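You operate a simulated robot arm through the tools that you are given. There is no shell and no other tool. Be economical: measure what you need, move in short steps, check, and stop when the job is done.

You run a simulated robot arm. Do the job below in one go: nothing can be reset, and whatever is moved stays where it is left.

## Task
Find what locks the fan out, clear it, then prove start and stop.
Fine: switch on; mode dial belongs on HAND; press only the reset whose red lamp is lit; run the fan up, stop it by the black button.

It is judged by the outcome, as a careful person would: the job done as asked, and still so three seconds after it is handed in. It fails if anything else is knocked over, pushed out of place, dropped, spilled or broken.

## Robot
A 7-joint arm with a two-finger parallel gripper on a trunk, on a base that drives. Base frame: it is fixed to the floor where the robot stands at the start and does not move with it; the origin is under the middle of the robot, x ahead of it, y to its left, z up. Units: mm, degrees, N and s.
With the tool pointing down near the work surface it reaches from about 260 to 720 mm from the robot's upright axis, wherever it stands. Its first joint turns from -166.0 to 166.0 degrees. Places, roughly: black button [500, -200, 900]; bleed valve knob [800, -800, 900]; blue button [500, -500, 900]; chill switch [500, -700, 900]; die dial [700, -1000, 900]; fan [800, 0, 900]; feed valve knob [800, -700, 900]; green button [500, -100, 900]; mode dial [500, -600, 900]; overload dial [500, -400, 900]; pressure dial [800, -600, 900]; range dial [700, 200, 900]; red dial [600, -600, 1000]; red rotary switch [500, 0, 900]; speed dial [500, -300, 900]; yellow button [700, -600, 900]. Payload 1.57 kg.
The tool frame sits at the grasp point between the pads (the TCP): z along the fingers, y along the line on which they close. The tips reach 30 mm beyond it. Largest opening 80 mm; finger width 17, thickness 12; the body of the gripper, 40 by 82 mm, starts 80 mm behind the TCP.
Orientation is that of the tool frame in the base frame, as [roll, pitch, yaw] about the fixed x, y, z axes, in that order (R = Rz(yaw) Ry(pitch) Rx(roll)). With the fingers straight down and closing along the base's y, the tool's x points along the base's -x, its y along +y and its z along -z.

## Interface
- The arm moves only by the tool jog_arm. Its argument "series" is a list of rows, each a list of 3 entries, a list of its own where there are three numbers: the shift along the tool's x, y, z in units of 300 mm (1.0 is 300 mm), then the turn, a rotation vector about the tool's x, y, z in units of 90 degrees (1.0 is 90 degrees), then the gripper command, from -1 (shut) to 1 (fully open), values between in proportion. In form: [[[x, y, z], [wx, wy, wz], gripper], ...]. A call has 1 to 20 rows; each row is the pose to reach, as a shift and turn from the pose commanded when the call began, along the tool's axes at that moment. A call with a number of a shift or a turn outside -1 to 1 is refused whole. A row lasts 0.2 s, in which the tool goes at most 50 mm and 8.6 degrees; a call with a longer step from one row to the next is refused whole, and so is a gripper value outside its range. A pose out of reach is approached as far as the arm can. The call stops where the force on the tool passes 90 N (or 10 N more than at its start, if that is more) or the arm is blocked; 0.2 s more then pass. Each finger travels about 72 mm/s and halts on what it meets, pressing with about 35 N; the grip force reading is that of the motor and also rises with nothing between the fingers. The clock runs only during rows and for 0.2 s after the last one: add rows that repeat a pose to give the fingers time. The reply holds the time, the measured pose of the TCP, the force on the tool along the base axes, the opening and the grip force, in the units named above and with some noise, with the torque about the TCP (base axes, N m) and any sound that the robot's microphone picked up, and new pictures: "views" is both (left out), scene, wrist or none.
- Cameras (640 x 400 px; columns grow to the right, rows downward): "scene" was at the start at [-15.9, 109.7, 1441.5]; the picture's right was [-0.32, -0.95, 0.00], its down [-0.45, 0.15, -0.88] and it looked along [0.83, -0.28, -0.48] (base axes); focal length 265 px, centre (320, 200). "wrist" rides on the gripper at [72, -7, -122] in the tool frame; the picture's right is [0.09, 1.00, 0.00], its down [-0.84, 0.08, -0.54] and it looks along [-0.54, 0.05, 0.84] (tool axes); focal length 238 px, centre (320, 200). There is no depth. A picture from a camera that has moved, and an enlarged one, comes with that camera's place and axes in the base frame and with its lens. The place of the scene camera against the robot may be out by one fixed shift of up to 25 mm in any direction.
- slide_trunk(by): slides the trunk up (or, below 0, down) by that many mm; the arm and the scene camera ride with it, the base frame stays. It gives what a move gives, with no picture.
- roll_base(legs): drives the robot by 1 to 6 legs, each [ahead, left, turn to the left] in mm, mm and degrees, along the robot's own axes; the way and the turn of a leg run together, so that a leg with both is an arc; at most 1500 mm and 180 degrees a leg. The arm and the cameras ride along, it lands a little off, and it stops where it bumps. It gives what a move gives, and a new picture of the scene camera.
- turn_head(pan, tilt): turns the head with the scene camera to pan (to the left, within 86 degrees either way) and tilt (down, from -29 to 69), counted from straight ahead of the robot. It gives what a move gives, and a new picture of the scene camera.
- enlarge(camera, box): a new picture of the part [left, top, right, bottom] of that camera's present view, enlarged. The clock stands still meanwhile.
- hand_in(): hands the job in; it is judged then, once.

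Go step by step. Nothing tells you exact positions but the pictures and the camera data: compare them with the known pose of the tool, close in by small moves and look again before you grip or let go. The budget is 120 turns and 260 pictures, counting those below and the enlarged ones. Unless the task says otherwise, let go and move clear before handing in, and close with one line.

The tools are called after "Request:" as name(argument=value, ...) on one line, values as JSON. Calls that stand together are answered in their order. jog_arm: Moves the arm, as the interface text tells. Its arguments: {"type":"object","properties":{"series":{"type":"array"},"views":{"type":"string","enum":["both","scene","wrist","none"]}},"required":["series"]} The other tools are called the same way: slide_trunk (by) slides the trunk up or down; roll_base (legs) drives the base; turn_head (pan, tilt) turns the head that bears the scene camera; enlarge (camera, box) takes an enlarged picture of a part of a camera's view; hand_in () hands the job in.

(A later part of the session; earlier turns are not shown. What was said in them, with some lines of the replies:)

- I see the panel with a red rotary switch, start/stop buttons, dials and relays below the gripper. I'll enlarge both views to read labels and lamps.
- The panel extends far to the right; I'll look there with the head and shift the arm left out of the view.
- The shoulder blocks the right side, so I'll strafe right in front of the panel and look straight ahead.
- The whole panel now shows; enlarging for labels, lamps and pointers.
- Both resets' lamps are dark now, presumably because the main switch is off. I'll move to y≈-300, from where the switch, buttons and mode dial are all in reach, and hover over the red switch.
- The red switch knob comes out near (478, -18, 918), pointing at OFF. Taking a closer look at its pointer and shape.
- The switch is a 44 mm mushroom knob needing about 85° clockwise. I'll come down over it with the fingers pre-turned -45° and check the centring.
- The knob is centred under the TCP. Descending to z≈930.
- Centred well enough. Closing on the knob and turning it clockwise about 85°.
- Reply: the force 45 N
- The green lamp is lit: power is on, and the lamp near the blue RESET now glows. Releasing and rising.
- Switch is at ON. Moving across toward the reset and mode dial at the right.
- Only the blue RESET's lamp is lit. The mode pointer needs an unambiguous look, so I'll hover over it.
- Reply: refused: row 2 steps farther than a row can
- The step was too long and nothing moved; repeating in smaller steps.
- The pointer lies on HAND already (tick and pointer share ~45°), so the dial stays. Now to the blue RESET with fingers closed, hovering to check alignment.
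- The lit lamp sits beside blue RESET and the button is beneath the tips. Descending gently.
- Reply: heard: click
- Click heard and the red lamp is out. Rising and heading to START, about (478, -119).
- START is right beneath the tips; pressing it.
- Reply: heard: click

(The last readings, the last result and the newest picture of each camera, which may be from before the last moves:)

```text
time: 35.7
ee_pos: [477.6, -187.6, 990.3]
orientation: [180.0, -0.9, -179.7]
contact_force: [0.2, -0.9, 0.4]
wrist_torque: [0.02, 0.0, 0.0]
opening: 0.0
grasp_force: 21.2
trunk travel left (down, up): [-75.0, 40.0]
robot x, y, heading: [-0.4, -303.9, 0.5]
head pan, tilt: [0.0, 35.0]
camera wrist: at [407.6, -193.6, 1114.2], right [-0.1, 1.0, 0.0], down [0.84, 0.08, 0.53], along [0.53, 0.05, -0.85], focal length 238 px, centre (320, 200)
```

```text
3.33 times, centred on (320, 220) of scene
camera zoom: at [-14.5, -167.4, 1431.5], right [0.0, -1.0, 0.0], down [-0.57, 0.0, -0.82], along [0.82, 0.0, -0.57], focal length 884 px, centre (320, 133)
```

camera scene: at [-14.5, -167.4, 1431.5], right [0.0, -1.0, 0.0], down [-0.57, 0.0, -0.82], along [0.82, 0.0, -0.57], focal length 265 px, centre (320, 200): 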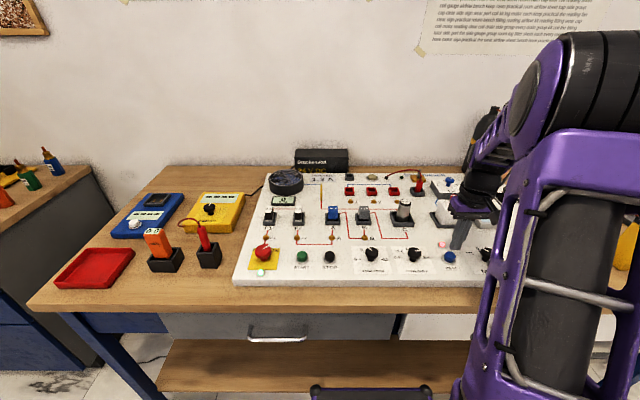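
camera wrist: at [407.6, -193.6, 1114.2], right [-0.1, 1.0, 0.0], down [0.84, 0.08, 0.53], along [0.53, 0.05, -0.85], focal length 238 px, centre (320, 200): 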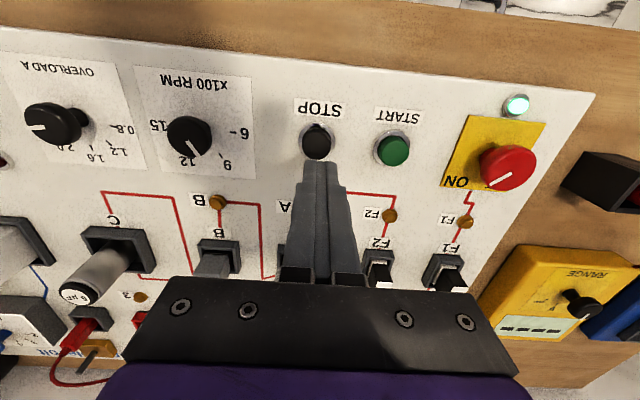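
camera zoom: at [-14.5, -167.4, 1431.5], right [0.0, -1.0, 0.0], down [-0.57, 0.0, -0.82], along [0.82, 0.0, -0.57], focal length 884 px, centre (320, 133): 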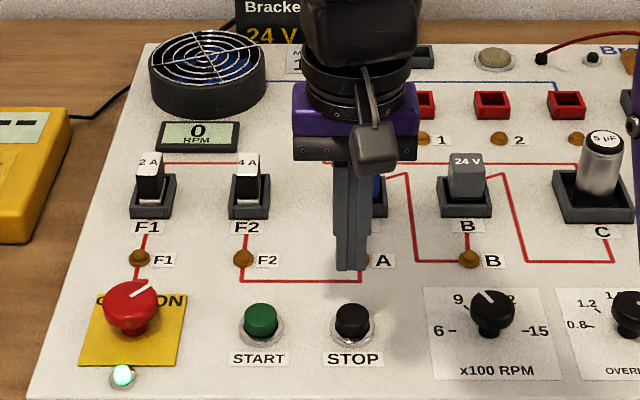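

The fan still reads 0 RPM, so something still locks it out. I'll check whether any reset lamp is lit now.

Request:
turn_head(pan=-25, tilt=32)

Request:
enlarge(camera="scene", box=[240, 150, 480, 300])

```text
time: 36.6
ee_pos: [478.1, -187.4, 992.9]
orientation: [-180.0, -0.7, -179.7]
contact_force: [0.2, 0.4, -0.5]
wrist_torque: [0.01, 0.01, 0.0]
opening: 0.2
grasp_force: 21.4
trunk travel left (down, up): [-75.0, 40.0]
robot x, y, heading: [0.6, -307.8, 0.1]
head pan, tilt: [-25.0, 32.0]
camera scene: at [-21.2, -205.2, 1436.1], right [-0.42, -0.91, 0.0], down [-0.48, 0.22, -0.85], along [0.77, -0.35, -0.53], focal length 265 px, centre (320, 200)
```

scene: 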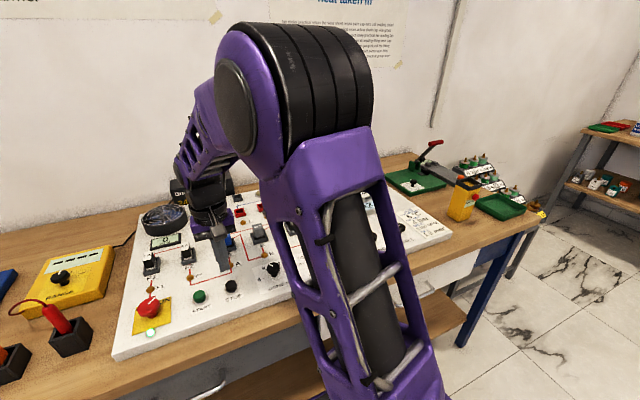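

```text
2.67 times, centred on (360, 225) of scene
camera zoom: at [-21.2, -205.2, 1436.1], right [-0.42, -0.91, 0.0], down [-0.48, 0.22, -0.85], along [0.77, -0.35, -0.53], focal length 707 px, centre (213, 133)
```

zoom: 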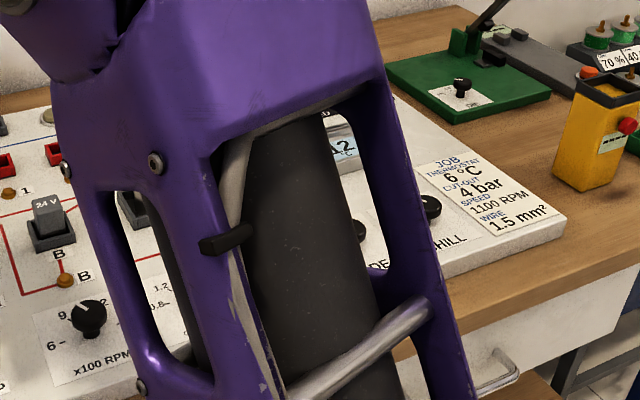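

The arm blocks the view; I'll take the wrist camera over the right half, fingers open.

Request:
jog_arm(series=[[[0, -0.13, -0.08], [0, 0, 0], -1], [[0, -0.26, -0.16], [0, 0, 0], -1], [[0, -0.39, -0.24], [0, 0, 0], -1], [[0, -0.52, -0.32], [0, 0, 0], 0], [[0, -0.65, -0.4], [0, 0, 0], 1], [[0, -0.78, -0.48], [0, 0, 0], 1], [[0, -0.91, -0.48], [0, 0, 0], 1], [[0, -1, -0.48], [0, 0, 0], 1], [[0, -1, -0.48], [0, 0, 0], 1]])

Request:
enlarge(camera="wrist", box=[120, 60, 440, 260])

Request:
enlarge(camera="scene", box=[100, 180, 300, 305])

```text
time: 38.6
ee_pos: [482.2, -487.4, 1136.7]
orientation: [-180.0, -0.8, -179.7]
contact_force: [0.3, 1.1, -0.5]
wrist_torque: [0.01, 0.02, 0.0]
opening: 79.8
grasp_force: 0.1
trunk travel left (down, up): [-75.0, 40.0]
robot x, y, heading: [-1.0, -308.2, 0.3]
head pan, tilt: [-25.0, 32.0]
camera scene: at [-21.2, -205.3, 1436.1], right [-0.42, -0.91, 0.0], down [-0.48, 0.22, -0.85], along [0.77, -0.35, -0.53], focal length 265 px, centre (320, 200)
camera wrist: at [411.3, -494.7, 1259.3], right [-0.1, 1.0, 0.0], down [0.84, 0.08, 0.53], along [0.53, 0.05, -0.85], focal length 238 px, centre (320, 200)
```

scene: 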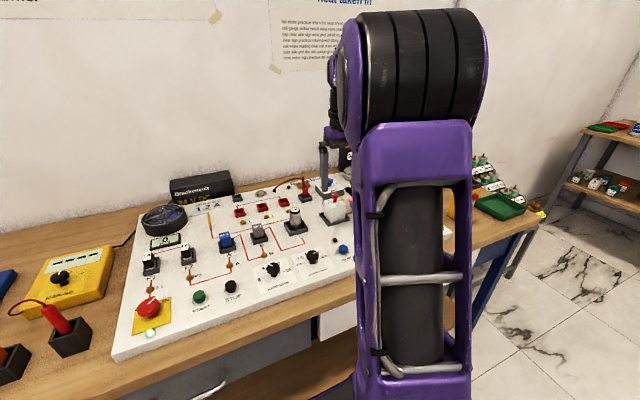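
wrist: 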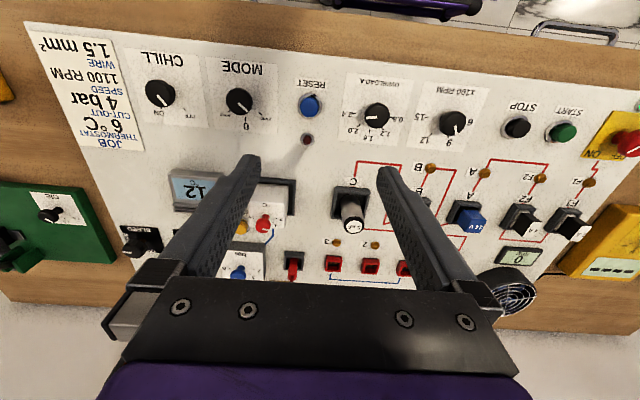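

```text
2.00 times, centred on (280, 160) of wrist
camera zoom: at [411.3, -494.7, 1259.3], right [-0.1, 1.0, 0.0], down [0.84, 0.08, 0.53], along [0.53, 0.05, -0.85], focal length 477 px, centre (400, 280)
```

zoom: 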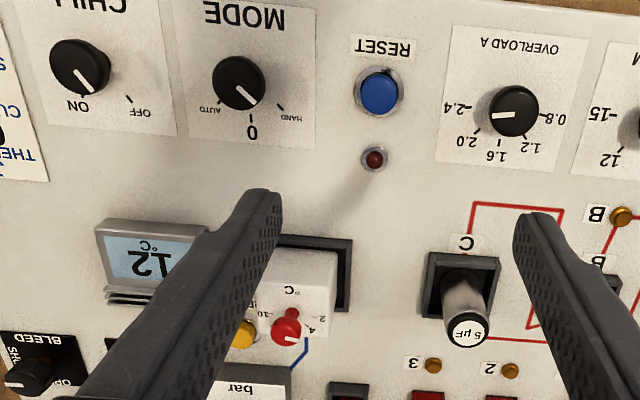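

```text
3.20 times, centred on (200, 242) of scene
camera zoom: at [-21.2, -205.3, 1436.1], right [-0.42, -0.91, 0.0], down [-0.48, 0.22, -0.85], along [0.77, -0.35, -0.53], focal length 848 px, centre (704, 64)
```

zoom: 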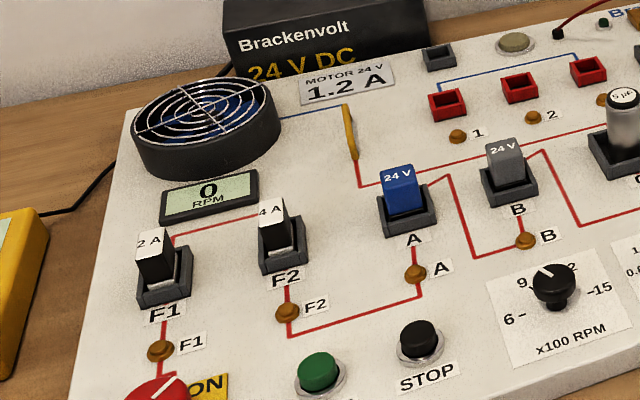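

Blue's lamp is out and the mode still reads HAND; the yellow reset's lamp is hidden by my finger. Shifting to see it.

Request:
jog_arm(series=[[[-0.1, -0.1, 0], [0, 0, 0], 1], [[-0.2, -0.2, 0], [0, 0, 0], 1], [[-0.25, -0.3, 0], [0, 0, 0], 1], [[-0.25, -0.4, 0], [0, 0, 0], 1], [[-0.25, -0.4, 0], [0, 0, 0], 1], [[-0.25, -0.4, 0], [0, 0, 0], 1]])

Request:
enlarge(camera="wrist", box=[220, 20, 420, 180])

```text
time: 40.0
ee_pos: [555.8, -606.2, 1137.1]
orientation: [179.9, -0.8, -179.7]
contact_force: [0.6, -1.0, 0.1]
wrist_torque: [0.03, 0.0, 0.0]
opening: 80.0
grasp_force: 0.1
trunk travel left (down, up): [-75.0, 40.0]
robot x, y, heading: [-1.6, -306.9, 0.1]
head pan, tilt: [-25.0, 32.0]
camera scene: at [-21.2, -205.2, 1436.1], right [-0.42, -0.91, 0.0], down [-0.48, 0.22, -0.85], along [0.77, -0.35, -0.53], focal length 265 px, centre (320, 200)
camera wrist: at [485.2, -613.2, 1258.7], right [-0.1, 1.0, 0.0], down [0.84, 0.08, 0.53], along [0.53, 0.05, -0.85], focal length 238 px, centre (320, 200)
```

scene: 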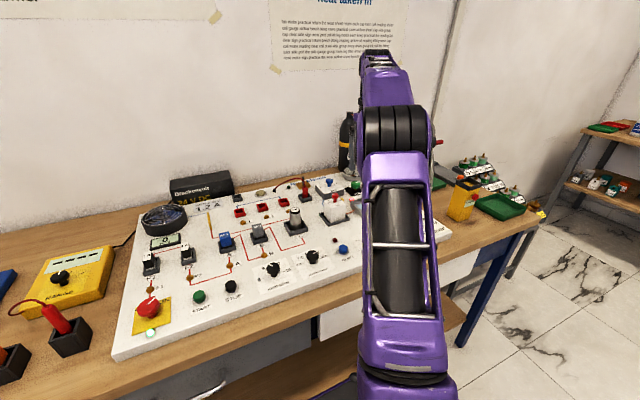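
wrist: 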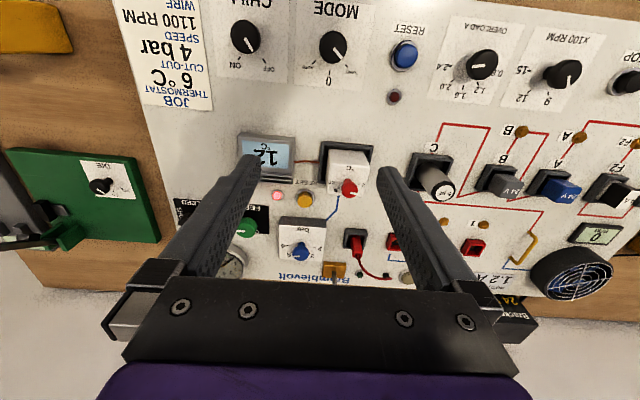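

```text
2.50 times, centred on (320, 100) of wrist
camera zoom: at [485.2, -613.2, 1258.7], right [-0.1, 1.0, 0.0], down [0.84, 0.08, 0.53], along [0.53, 0.05, -0.85], focal length 596 px, centre (320, 450)
```

zoom: 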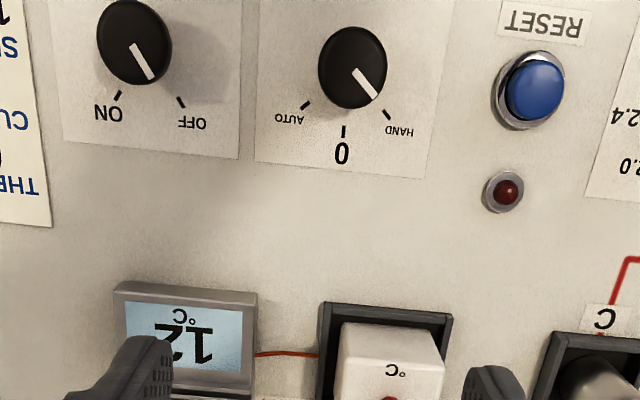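

The lamp by the yellow reset is lit pink-red. Looking closely at that corner.

Request:
enlarge(camera="wrist", box=[220, 120, 400, 290])

Request:
enlarge(camera="wrist", box=[370, 100, 640, 300])

```text
2.35 times, centred on (310, 205) of wrist
camera zoom: at [485.2, -613.2, 1258.7], right [-0.1, 1.0, 0.0], down [0.84, 0.08, 0.53], along [0.53, 0.05, -0.85], focal length 561 px, centre (344, 188)
```

zoom: 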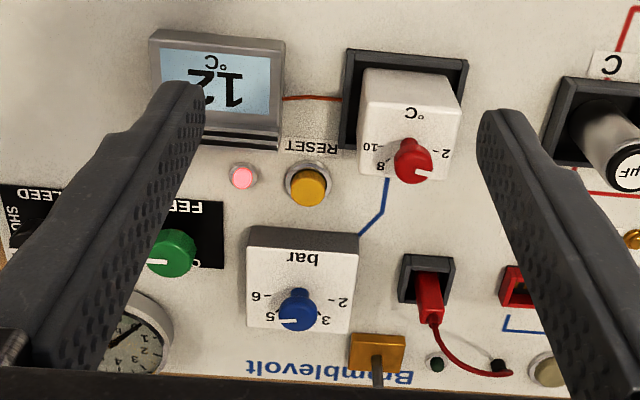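

```text
2.00 times, centred on (505, 200) of wrist
camera zoom: at [485.2, -613.2, 1258.7], right [-0.1, 1.0, 0.0], down [0.84, 0.08, 0.53], along [0.53, 0.05, -0.85], focal length 477 px, centre (-50, 200)
```

zoom: 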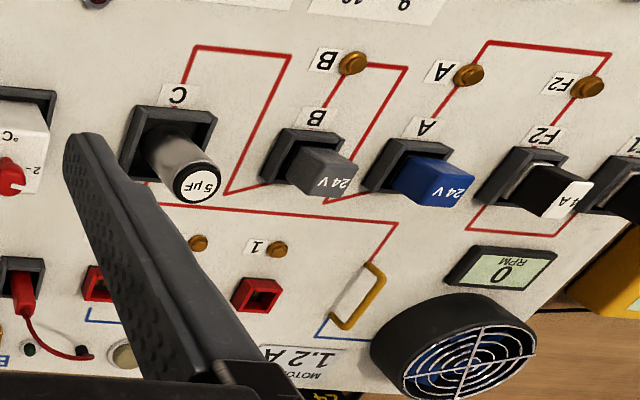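

The yellow reset's lamp is lit and the fan stays locked out, so by the rule it is the one to press. It is near (713, -619), out of reach from here; I'll centre the arm, then strafe right.

Request:
jog_arm(series=[[[0, 0.15, 0], [0, 0, 0], 1], [[0, 0.3, 0], [0, 0, 0], 0], [[0, 0.45, 0], [0, 0, 0], -1], [[0, 0.6, 0], [0, 0, 0], -1], [[0, 0.75, 0], [0, 0, 0], -1], [[0, 0.9, 0], [0, 0, 0], -1], [[0, 1, 0], [0, 0, 0], -1], [[0, 1, 0], [0, 0, 0], -1]], views="none")

Request:
roll_base(legs=[[10, -312, 0]])

Request:
jog_arm(series=[[[-0.1, 0, 0], [0, 0, 0], -1], [[-0.2, 0, 0], [0, 0, 0], -1], [[-0.3, 0, 0.05], [0, 0, 0], -1], [[-0.4, 0, 0.1], [0, 0, 0], -1], [[-0.45, 0, 0.2], [0, 0, 0], -1], [[-0.45, 0, 0.3], [0, 0, 0], -1], [[-0.45, 0, 0.3], [0, 0, 0], -1]])

```text
time: 41.8
ee_pos: [554.6, -304.8, 1135.1]
orientation: [179.9, -0.9, -179.8]
contact_force: [0.0, 0.5, 0.1]
wrist_torque: [-0.01, 0.0, 0.02]
opening: 0.0
grasp_force: 21.5
trunk travel left (down, up): [-75.0, 40.0]
robot x, y, heading: [-1.2, -308.5, 0.4]
head pan, tilt: [-25.0, 32.0]
```

```text
time: 45.4
ee_pos: [565.4, -617.5, 1136.0]
orientation: [179.9, -0.8, -179.7]
contact_force: [-1.1, 0.5, 0.2]
wrist_torque: [-0.01, 0.03, -0.01]
opening: 0.0
grasp_force: 21.4
trunk travel left (down, up): [-75.0, 40.0]
robot x, y, heading: [13.2, -620.5, 0.1]
head pan, tilt: [-25.0, 32.0]
camera scene: at [-9.9, -517.7, 1436.1], right [-0.42, -0.91, 0.0], down [-0.48, 0.22, -0.85], along [0.77, -0.35, -0.53], focal length 265 px, centre (320, 200)
```

scene: 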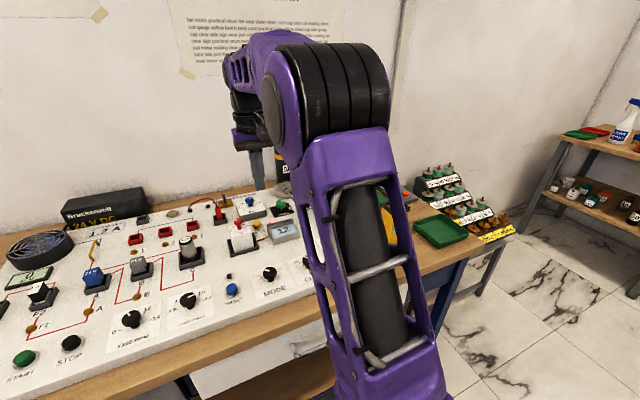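

```text
time: 47.0
ee_pos: [699.3, -617.1, 1044.3]
orientation: [-179.9, -0.7, -179.7]
contact_force: [-0.5, 0.5, 0.1]
wrist_torque: [0.03, -0.04, 0.02]
opening: 0.0
grasp_force: 21.0
trunk travel left (down, up): [-75.0, 40.0]
robot x, y, heading: [10.5, -620.3, 0.1]
head pan, tilt: [-25.0, 32.0]
camera scene: at [-9.9, -517.7, 1436.1], right [-0.42, -0.91, 0.0], down [-0.48, 0.22, -0.85], along [0.77, -0.35, -0.53], focal length 265 px, centre (320, 200)
camera wrist: at [628.6, -623.7, 1166.6], right [-0.1, 1.0, 0.0], down [0.84, 0.08, 0.53], along [0.53, 0.05, -0.85], focal length 238 px, centre (320, 200)
```

scene: 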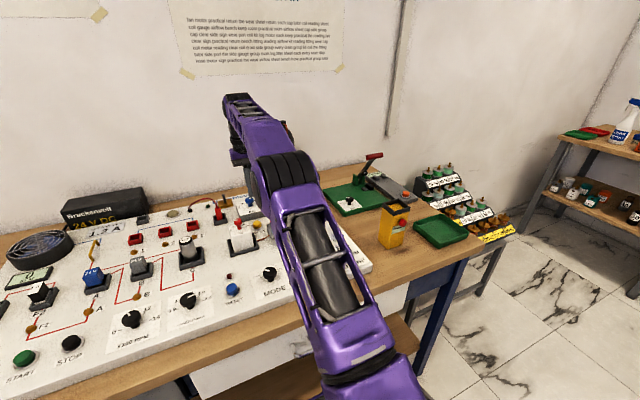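
wrist: 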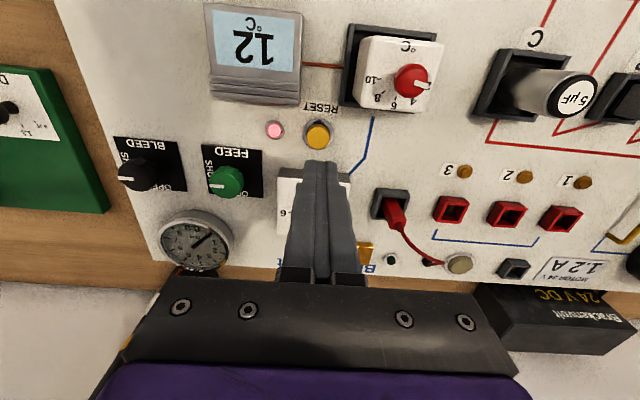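

Yellow RESET lies just ahead of the tips, about (707, -618), lamp lit beside it. Closing in above it.

Request:
jog_arm(series=[[[-0.026, -0.004, 0.1], [0, 0, 0], -1], [[-0.026, -0.004, 0.2], [0, 0, 0], -1], [[-0.026, -0.004, 0.28], [0, 0, 0], -1], [[-0.026, -0.004, 0.28], [0, 0, 0], -1], [[-0.026, -0.004, 0.28], [0, 0, 0], -1]])

Request:
enlarge(camera="scene", box=[180, 170, 320, 260])

```text
time: 48.1
ee_pos: [705.1, -619.8, 959.0]
orientation: [-180.0, -0.8, -179.7]
contact_force: [-0.5, 0.1, 0.2]
wrist_torque: [0.0, -0.02, -0.02]
opening: 0.1
grasp_force: 21.5
trunk travel left (down, up): [-75.0, 40.0]
robot x, y, heading: [12.3, -618.9, 0.2]
head pan, tilt: [-25.0, 32.0]
camera scene: at [-9.9, -517.7, 1436.1], right [-0.42, -0.91, 0.0], down [-0.48, 0.22, -0.85], along [0.77, -0.35, -0.53], focal length 265 px, centre (320, 200)
camera wrist: at [635.1, -625.8, 1081.3], right [-0.1, 1.0, 0.0], down [0.84, 0.08, 0.53], along [0.53, 0.05, -0.85], focal length 238 px, centre (320, 200)
```

scene: 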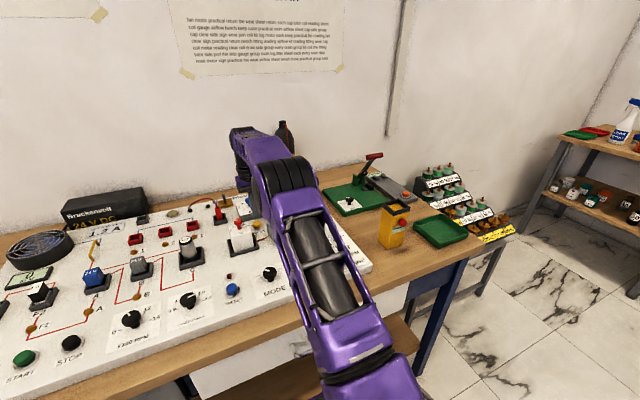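
wrist: 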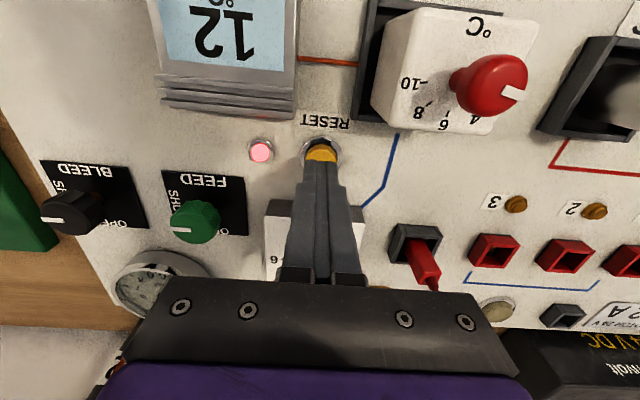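

```text
4.44 times, centred on (250, 215) of scene
camera zoom: at [-9.9, -517.7, 1436.1], right [-0.42, -0.91, 0.0], down [-0.48, 0.22, -0.85], along [0.77, -0.35, -0.53], focal length 1178 px, centre (631, 133)
```

zoom: 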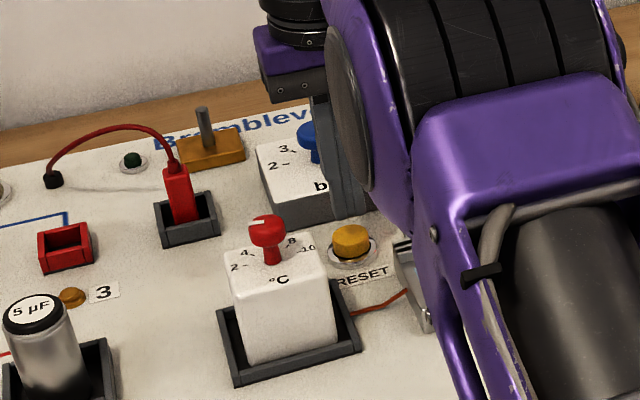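

Alignment matches the earlier blue press; pressing yellow.

Request:
jog_arm(series=[[[-0.01, 0, 0.05], [0, 0, 0], -1], [[-0.01, 0, 0.095], [0, 0, 0], -1], [[-0.01, 0, 0.1], [0, 0, 0], -1]], views="wrist")

```text
time: 49.0
ee_pos: [708.4, -618.2, 932.0]
orientation: [-180.0, -0.4, -179.6]
contact_force: [-2.3, -1.1, 14.1]
wrist_torque: [-0.03, 0.06, 0.07]
opening: 0.0
grasp_force: 21.5
trunk travel left (down, up): [-75.0, 40.0]
robot x, y, heading: [11.3, -615.2, 0.1]
head pan, tilt: [-25.0, 32.0]
heard: click
camera wrist: at [637.7, -625.3, 1054.3], right [-0.1, 1.0, 0.0], down [0.84, 0.08, 0.53], along [0.53, 0.05, -0.85], focal length 238 px, centre (320, 200)
```

wrist: 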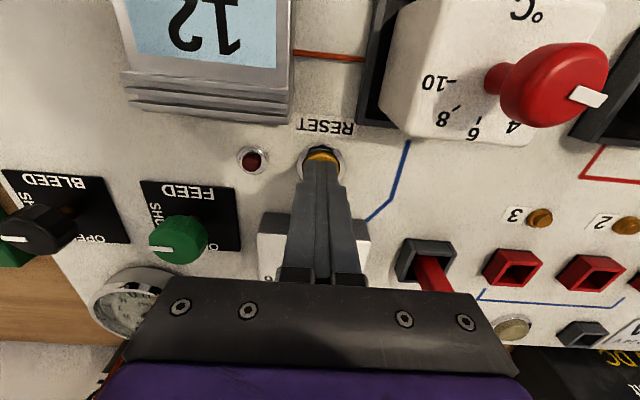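

Click, and the yellow reset's lamp is out. Rising, drawing back, and returning left to press START again.

Request:
jog_arm(series=[[[0, 0, -0.12], [0, 0, 0], -1], [[0, 0, -0.26], [0, 0, 0], -1], [[0, 0, -0.4], [0, 0, 0], -1], [[0.1, 0, -0.5], [0, 0, 0], -1], [[0.25, 0, -0.5], [0, 0, 0], -1], [[0.4, 0, -0.5], [0, 0, 0], -1], [[0.55, 0, -0.5], [0, 0, 0], -1], [[0.7, 0, -0.5], [0, 0, 0], -1], [[0.77, 0, -0.5], [0, 0, 0], -1], [[0.77, 0, -0.5], [0, 0, 0], -1]], views="wrist")

Request:
roll_base(legs=[[-10, 400, 0]])

```text
time: 51.1
ee_pos: [480.8, -617.7, 1084.6]
orientation: [-180.0, -0.7, -179.6]
contact_force: [0.0, 0.1, 0.9]
wrist_torque: [-0.06, 0.0, -0.01]
opening: 0.0
grasp_force: 21.5
out of reach, approached as far as the arm can: row 3
trunk travel left (down, up): [-75.0, 40.0]
robot x, y, heading: [10.7, -614.1, 0.2]
head pan, tilt: [-25.0, 32.0]
camera wrist: at [410.0, -624.0, 1206.5], right [-0.1, 1.0, 0.0], down [0.84, 0.08, 0.53], along [0.53, 0.05, -0.85], focal length 238 px, centre (320, 200)
```

wrist: 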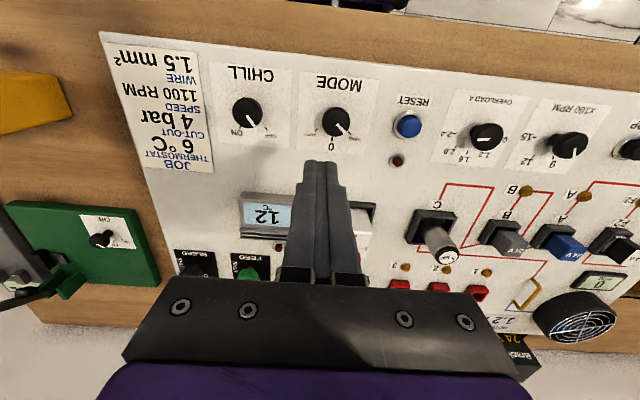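

```text
time: 55.5
ee_pos: [469.8, -221.4, 1083.6]
orientation: [180.0, -0.8, -179.8]
contact_force: [0.9, 0.2, -0.5]
wrist_torque: [-0.03, 0.02, 0.0]
opening: 0.0
grasp_force: 21.8
trunk travel left (down, up): [-75.0, 40.0]
robot x, y, heading: [-1.9, -223.6, 0.3]
head pan, tilt: [-25.0, 32.0]
camera scene: at [-21.1, -120.3, 1436.1], right [-0.42, -0.91, 0.0], down [-0.48, 0.22, -0.85], along [0.77, -0.36, -0.53], focal length 265 px, centre (320, 200)
```

scene: 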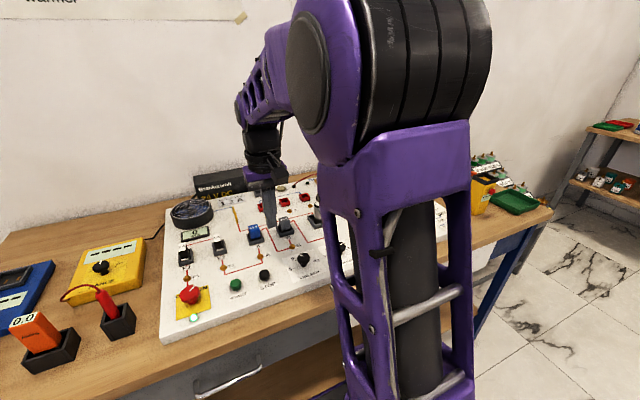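

Now over to START at (478, -119.5).

Request:
jog_arm(series=[[[0, 0.12, 0], [0, 0, 0], -1], [[-0.02, 0.24, 0.05], [0, 0, 0], -1], [[-0.028, 0.34, 0.12], [0, 0, 0], -1], [[-0.028, 0.34, 0.25], [0, 0, 0], -1], [[-0.028, 0.34, 0.36], [0, 0, 0], -1], [[-0.028, 0.34, 0.41], [0, 0, 0], -1], [[-0.028, 0.34, 0.41], [0, 0, 0], -1], [[-0.028, 0.34, 0.41], [0, 0, 0], -1]], views="wrist")

```text
time: 57.3
ee_pos: [476.3, -118.1, 961.4]
orientation: [180.0, -0.9, -179.8]
contact_force: [0.3, 0.0, 0.9]
wrist_torque: [0.0, 0.02, -0.03]
opening: 0.3
grasp_force: 20.8
trunk travel left (down, up): [-75.0, 40.0]
robot x, y, heading: [2.6, -222.1, -0.1]
head pan, tilt: [-25.0, 32.0]
camera wrist: at [406.1, -125.1, 1082.9], right [-0.1, 1.0, 0.0], down [0.84, 0.08, 0.53], along [0.53, 0.05, -0.85], focal length 238 px, centre (320, 200)
```

wrist: 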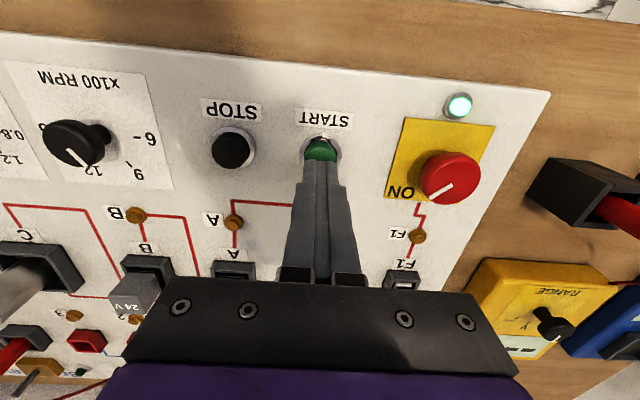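

Aligned. Pressing START and rising to read the RPM.

Request:
jog_arm(series=[[[-0.005, 0, 0.06], [0, 0, 0], -1], [[-0.005, 0, 0.1], [0, 0, 0], -1], [[-0.005, 0, 0.105], [0, 0, 0], -1]], views="none")

Request:
jog_arm(series=[[[0, 0, -0.1], [0, 0, 0], -1], [[0, 0, -0.2], [0, 0, 0], -1], [[0, -0.12, -0.2], [0, 0, 0], -1], [[0, -0.235, -0.2], [0, 0, 0], -1], [[0, -0.235, -0.2], [0, 0, 0], -1], [[0, -0.235, -0.2], [0, 0, 0], -1], [[0, -0.235, -0.2], [0, 0, 0], -1], [[0, -0.235, -0.2], [0, 0, 0], -1]], views="wrist")

Request:
enlarge(camera="scene", box=[150, 180, 330, 320])

```text
time: 58.1
ee_pos: [477.7, -120.1, 931.9]
orientation: [179.9, -0.3, -179.9]
contact_force: [2.5, 3.5, 19.8]
wrist_torque: [0.14, -0.19, -0.04]
opening: 0.3
grasp_force: 21.5
trunk travel left (down, up): [-75.0, 40.0]
robot x, y, heading: [2.0, -226.4, 0.2]
head pan, tilt: [-25.0, 32.0]
heard: click
```

```text
time: 59.9
ee_pos: [476.6, -188.4, 991.0]
orientation: [179.9, -0.8, -179.8]
contact_force: [0.5, 0.6, 1.2]
wrist_torque: [-0.01, 0.0, -0.01]
opening: 0.2
grasp_force: 21.1
trunk travel left (down, up): [-75.0, 40.0]
robot x, y, heading: [1.4, -222.4, -0.2]
head pan, tilt: [-25.0, 32.0]
camera wrist: at [407.8, -194.1, 1112.6], right [-0.1, 1.0, 0.0], down [0.84, 0.08, 0.53], along [0.53, 0.05, -0.85], focal length 238 px, centre (320, 200)
```

wrist: 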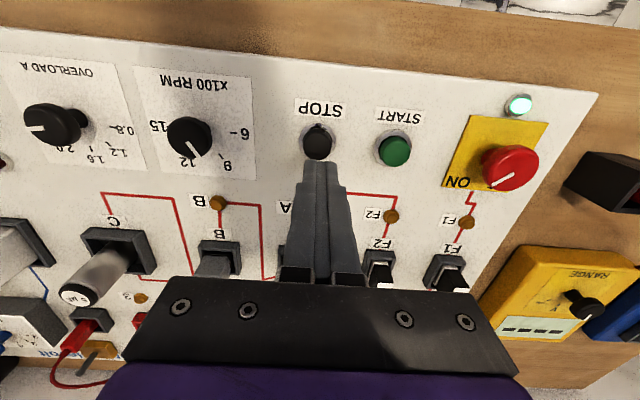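

```text
2.86 times, centred on (240, 250) of scene
camera zoom: at [-21.1, -120.3, 1436.1], right [-0.42, -0.91, 0.0], down [-0.48, 0.22, -0.85], along [0.77, -0.36, -0.53], focal length 757 px, centre (549, 57)
```

zoom: 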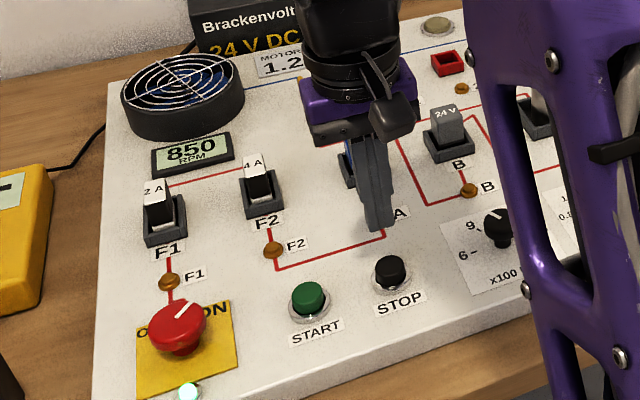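

The fan runs, 850 RPM and climbing. I'll wait a few seconds for it to reach full speed.

Request:
jog_arm(series=[[[0, 0, 0], [0, 0, 0], -1], [[0, 0, 0], [0, 0, 0], -1], [[0, 0, 0], [0, 0, 0], -1], [[0, 0, 0], [0, 0, 0], -1], [[0, 0, 0], [0, 0, 0], -1], [[0, 0, 0], [0, 0, 0], -1], [[0, 0, 0], [0, 0, 0], -1], [[0, 0, 0], [0, 0, 0], -1], [[0, 0, 0], [0, 0, 0], -1], [[0, 0, 0], [0, 0, 0], -1], [[0, 0, 0], [0, 0, 0], -1], [[0, 0, 0], [0, 0, 0], -1], [[0, 0, 0], [0, 0, 0], -1], [[0, 0, 0], [0, 0, 0], -1], [[0, 0, 0], [0, 0, 0], -1], [[0, 0, 0], [0, 0, 0], -1], [[0, 0, 0], [0, 0, 0], -1], [[0, 0, 0], [0, 0, 0], -1], [[0, 0, 0], [0, 0, 0], -1], [[0, 0, 0], [0, 0, 0], -1]], views="none")

Request:
enlarge(camera="scene", box=[150, 180, 330, 320])

```text
time: 64.1
ee_pos: [476.9, -187.4, 990.5]
orientation: [179.9, -0.8, -179.8]
contact_force: [0.7, 0.0, -0.3]
wrist_torque: [0.01, 0.01, -0.01]
opening: 0.0
grasp_force: 21.2
trunk travel left (down, up): [-75.0, 40.0]
robot x, y, heading: [0.5, -219.8, -0.0]
head pan, tilt: [-25.0, 32.0]
```

```text
2.86 times, centred on (240, 250) of scene
camera zoom: at [-21.1, -120.3, 1436.1], right [-0.42, -0.91, 0.0], down [-0.48, 0.22, -0.85], along [0.77, -0.36, -0.53], focal length 757 px, centre (549, 57)
```

zoom: 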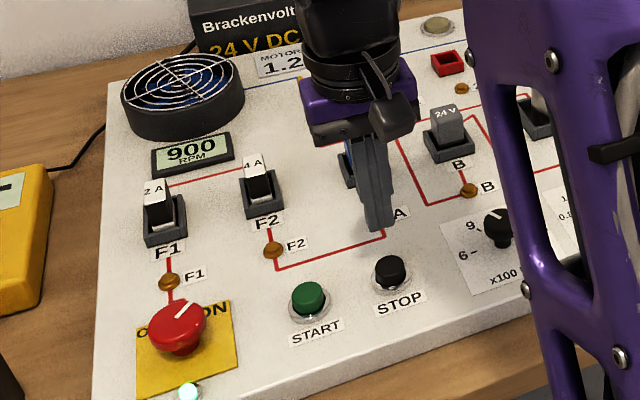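

Steady at 900 RPM, proven running. Now pressing the black STOP and rising.

Request:
jog_arm(series=[[[-0.003, -0.009, 0.08], [0, 0, 0], -1], [[-0.003, -0.009, 0.15], [0, 0, 0], -1], [[-0.003, -0.009, 0.19], [0, 0, 0], -1], [[-0.003, -0.009, 0.197], [0, 0, 0], -1]], views="wrist")

Request:
jog_arm(series=[[[0, 0, -0.12], [0, 0, 0], -1], [[0, 0, -0.26], [0, 0, 0], -1], [[0, 0, -0.4], [0, 0, 0], -1], [[0, 0, -0.5], [0, 0, 0], -1], [[0, 0, -0.5], [0, 0, 0], -1], [[0, 0, -0.5], [0, 0, 0], -1], [[0, 0, -0.5], [0, 0, 0], -1], [[0, 0, -0.5], [0, 0, 0], -1], [[0, 0, -0.5], [0, 0, 0], -1], [[0, 0, -0.5], [0, 0, 0], -1], [[0, 0, -0.5], [0, 0, 0], -1], [[0, 0, -0.5], [0, 0, 0], -1], [[0, 0, -0.5], [0, 0, 0], -1], [[0, 0, -0.5], [0, 0, 0], -1], [[0, 0, -0.5], [0, 0, 0], -1], [[0, 0, -0.5], [0, 0, 0], -1]], views="wrist")

Request:
enlarge(camera="scene", box=[150, 180, 330, 320])

```text
time: 65.1
ee_pos: [477.0, -191.9, 933.6]
orientation: [180.0, -0.6, -179.7]
contact_force: [-2.8, -0.4, 14.1]
wrist_torque: [0.03, 0.05, -0.06]
opening: 0.0
grasp_force: 21.2
trunk travel left (down, up): [-75.0, 40.0]
robot x, y, heading: [2.5, -218.0, 0.2]
head pan, tilt: [-25.0, 32.0]
heard: click
camera wrist: at [406.6, -198.6, 1054.4], right [-0.09, 1.0, 0.0], down [0.84, 0.08, 0.53], along [0.53, 0.05, -0.85], focal length 238 px, centre (320, 200)
```

wrist: 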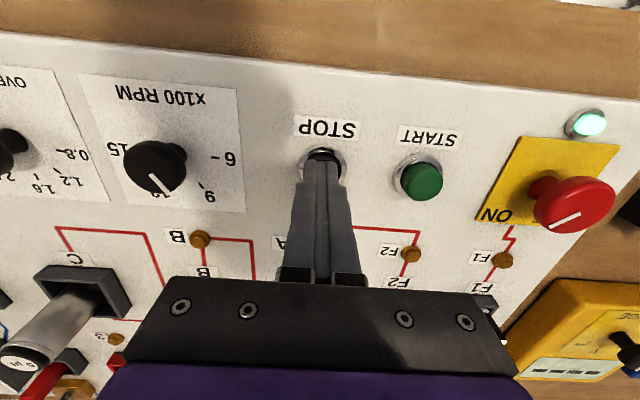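

```text
time: 68.5
ee_pos: [480.2, -193.3, 1081.1]
orientation: [180.0, -0.8, -179.8]
contact_force: [-0.1, 0.0, 0.9]
wrist_torque: [-0.01, 0.03, -0.01]
opening: 0.0
grasp_force: 21.4
trunk travel left (down, up): [-75.0, 40.0]
robot x, y, heading: [-1.8, -221.4, -0.0]
head pan, tilt: [-25.0, 32.0]
camera wrist: at [410.7, -199.3, 1203.3], right [-0.1, 1.0, 0.0], down [0.84, 0.08, 0.53], along [0.53, 0.05, -0.85], focal length 238 px, centre (320, 200)
```

wrist: 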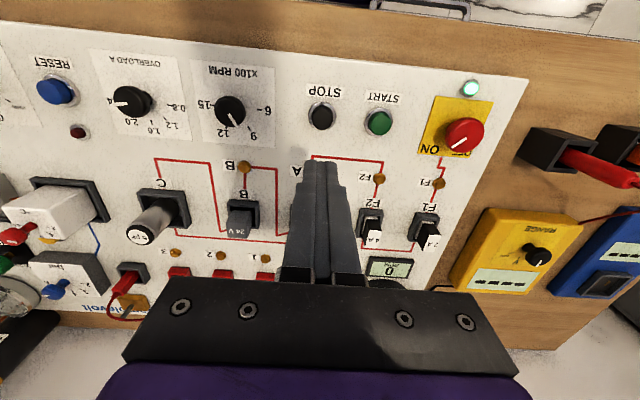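

```text
2.86 times, centred on (240, 250) of scene
camera zoom: at [-21.1, -120.3, 1436.1], right [-0.42, -0.91, 0.0], down [-0.48, 0.22, -0.85], along [0.77, -0.36, -0.53], focal length 757 px, centre (549, 57)
```

zoom: 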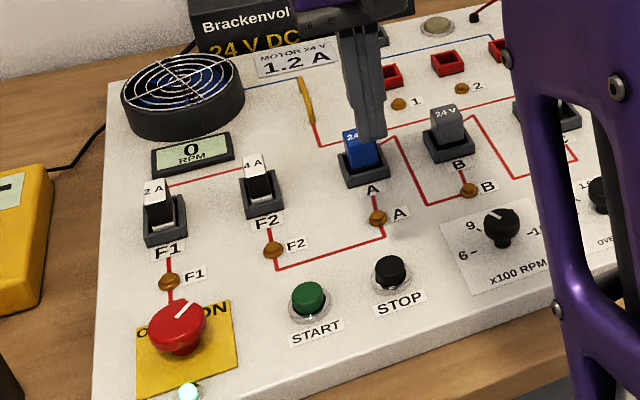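

The fan is back at 0 RPM with power still on, the blue lamp is dark, and the arm is clear. Handing in.

Request:
hand_in()

```text
The job is handed in.
```

The fan was locked out by tripped resets: I pressed blue, then yellow, each with its red lamp lit. With the switch on and the mode dial already on HAND, it ran up to a steady 900 RPM on START and stopped to 0 on the black button. I left the speed dial alone, although the job card says 1100 RPM.
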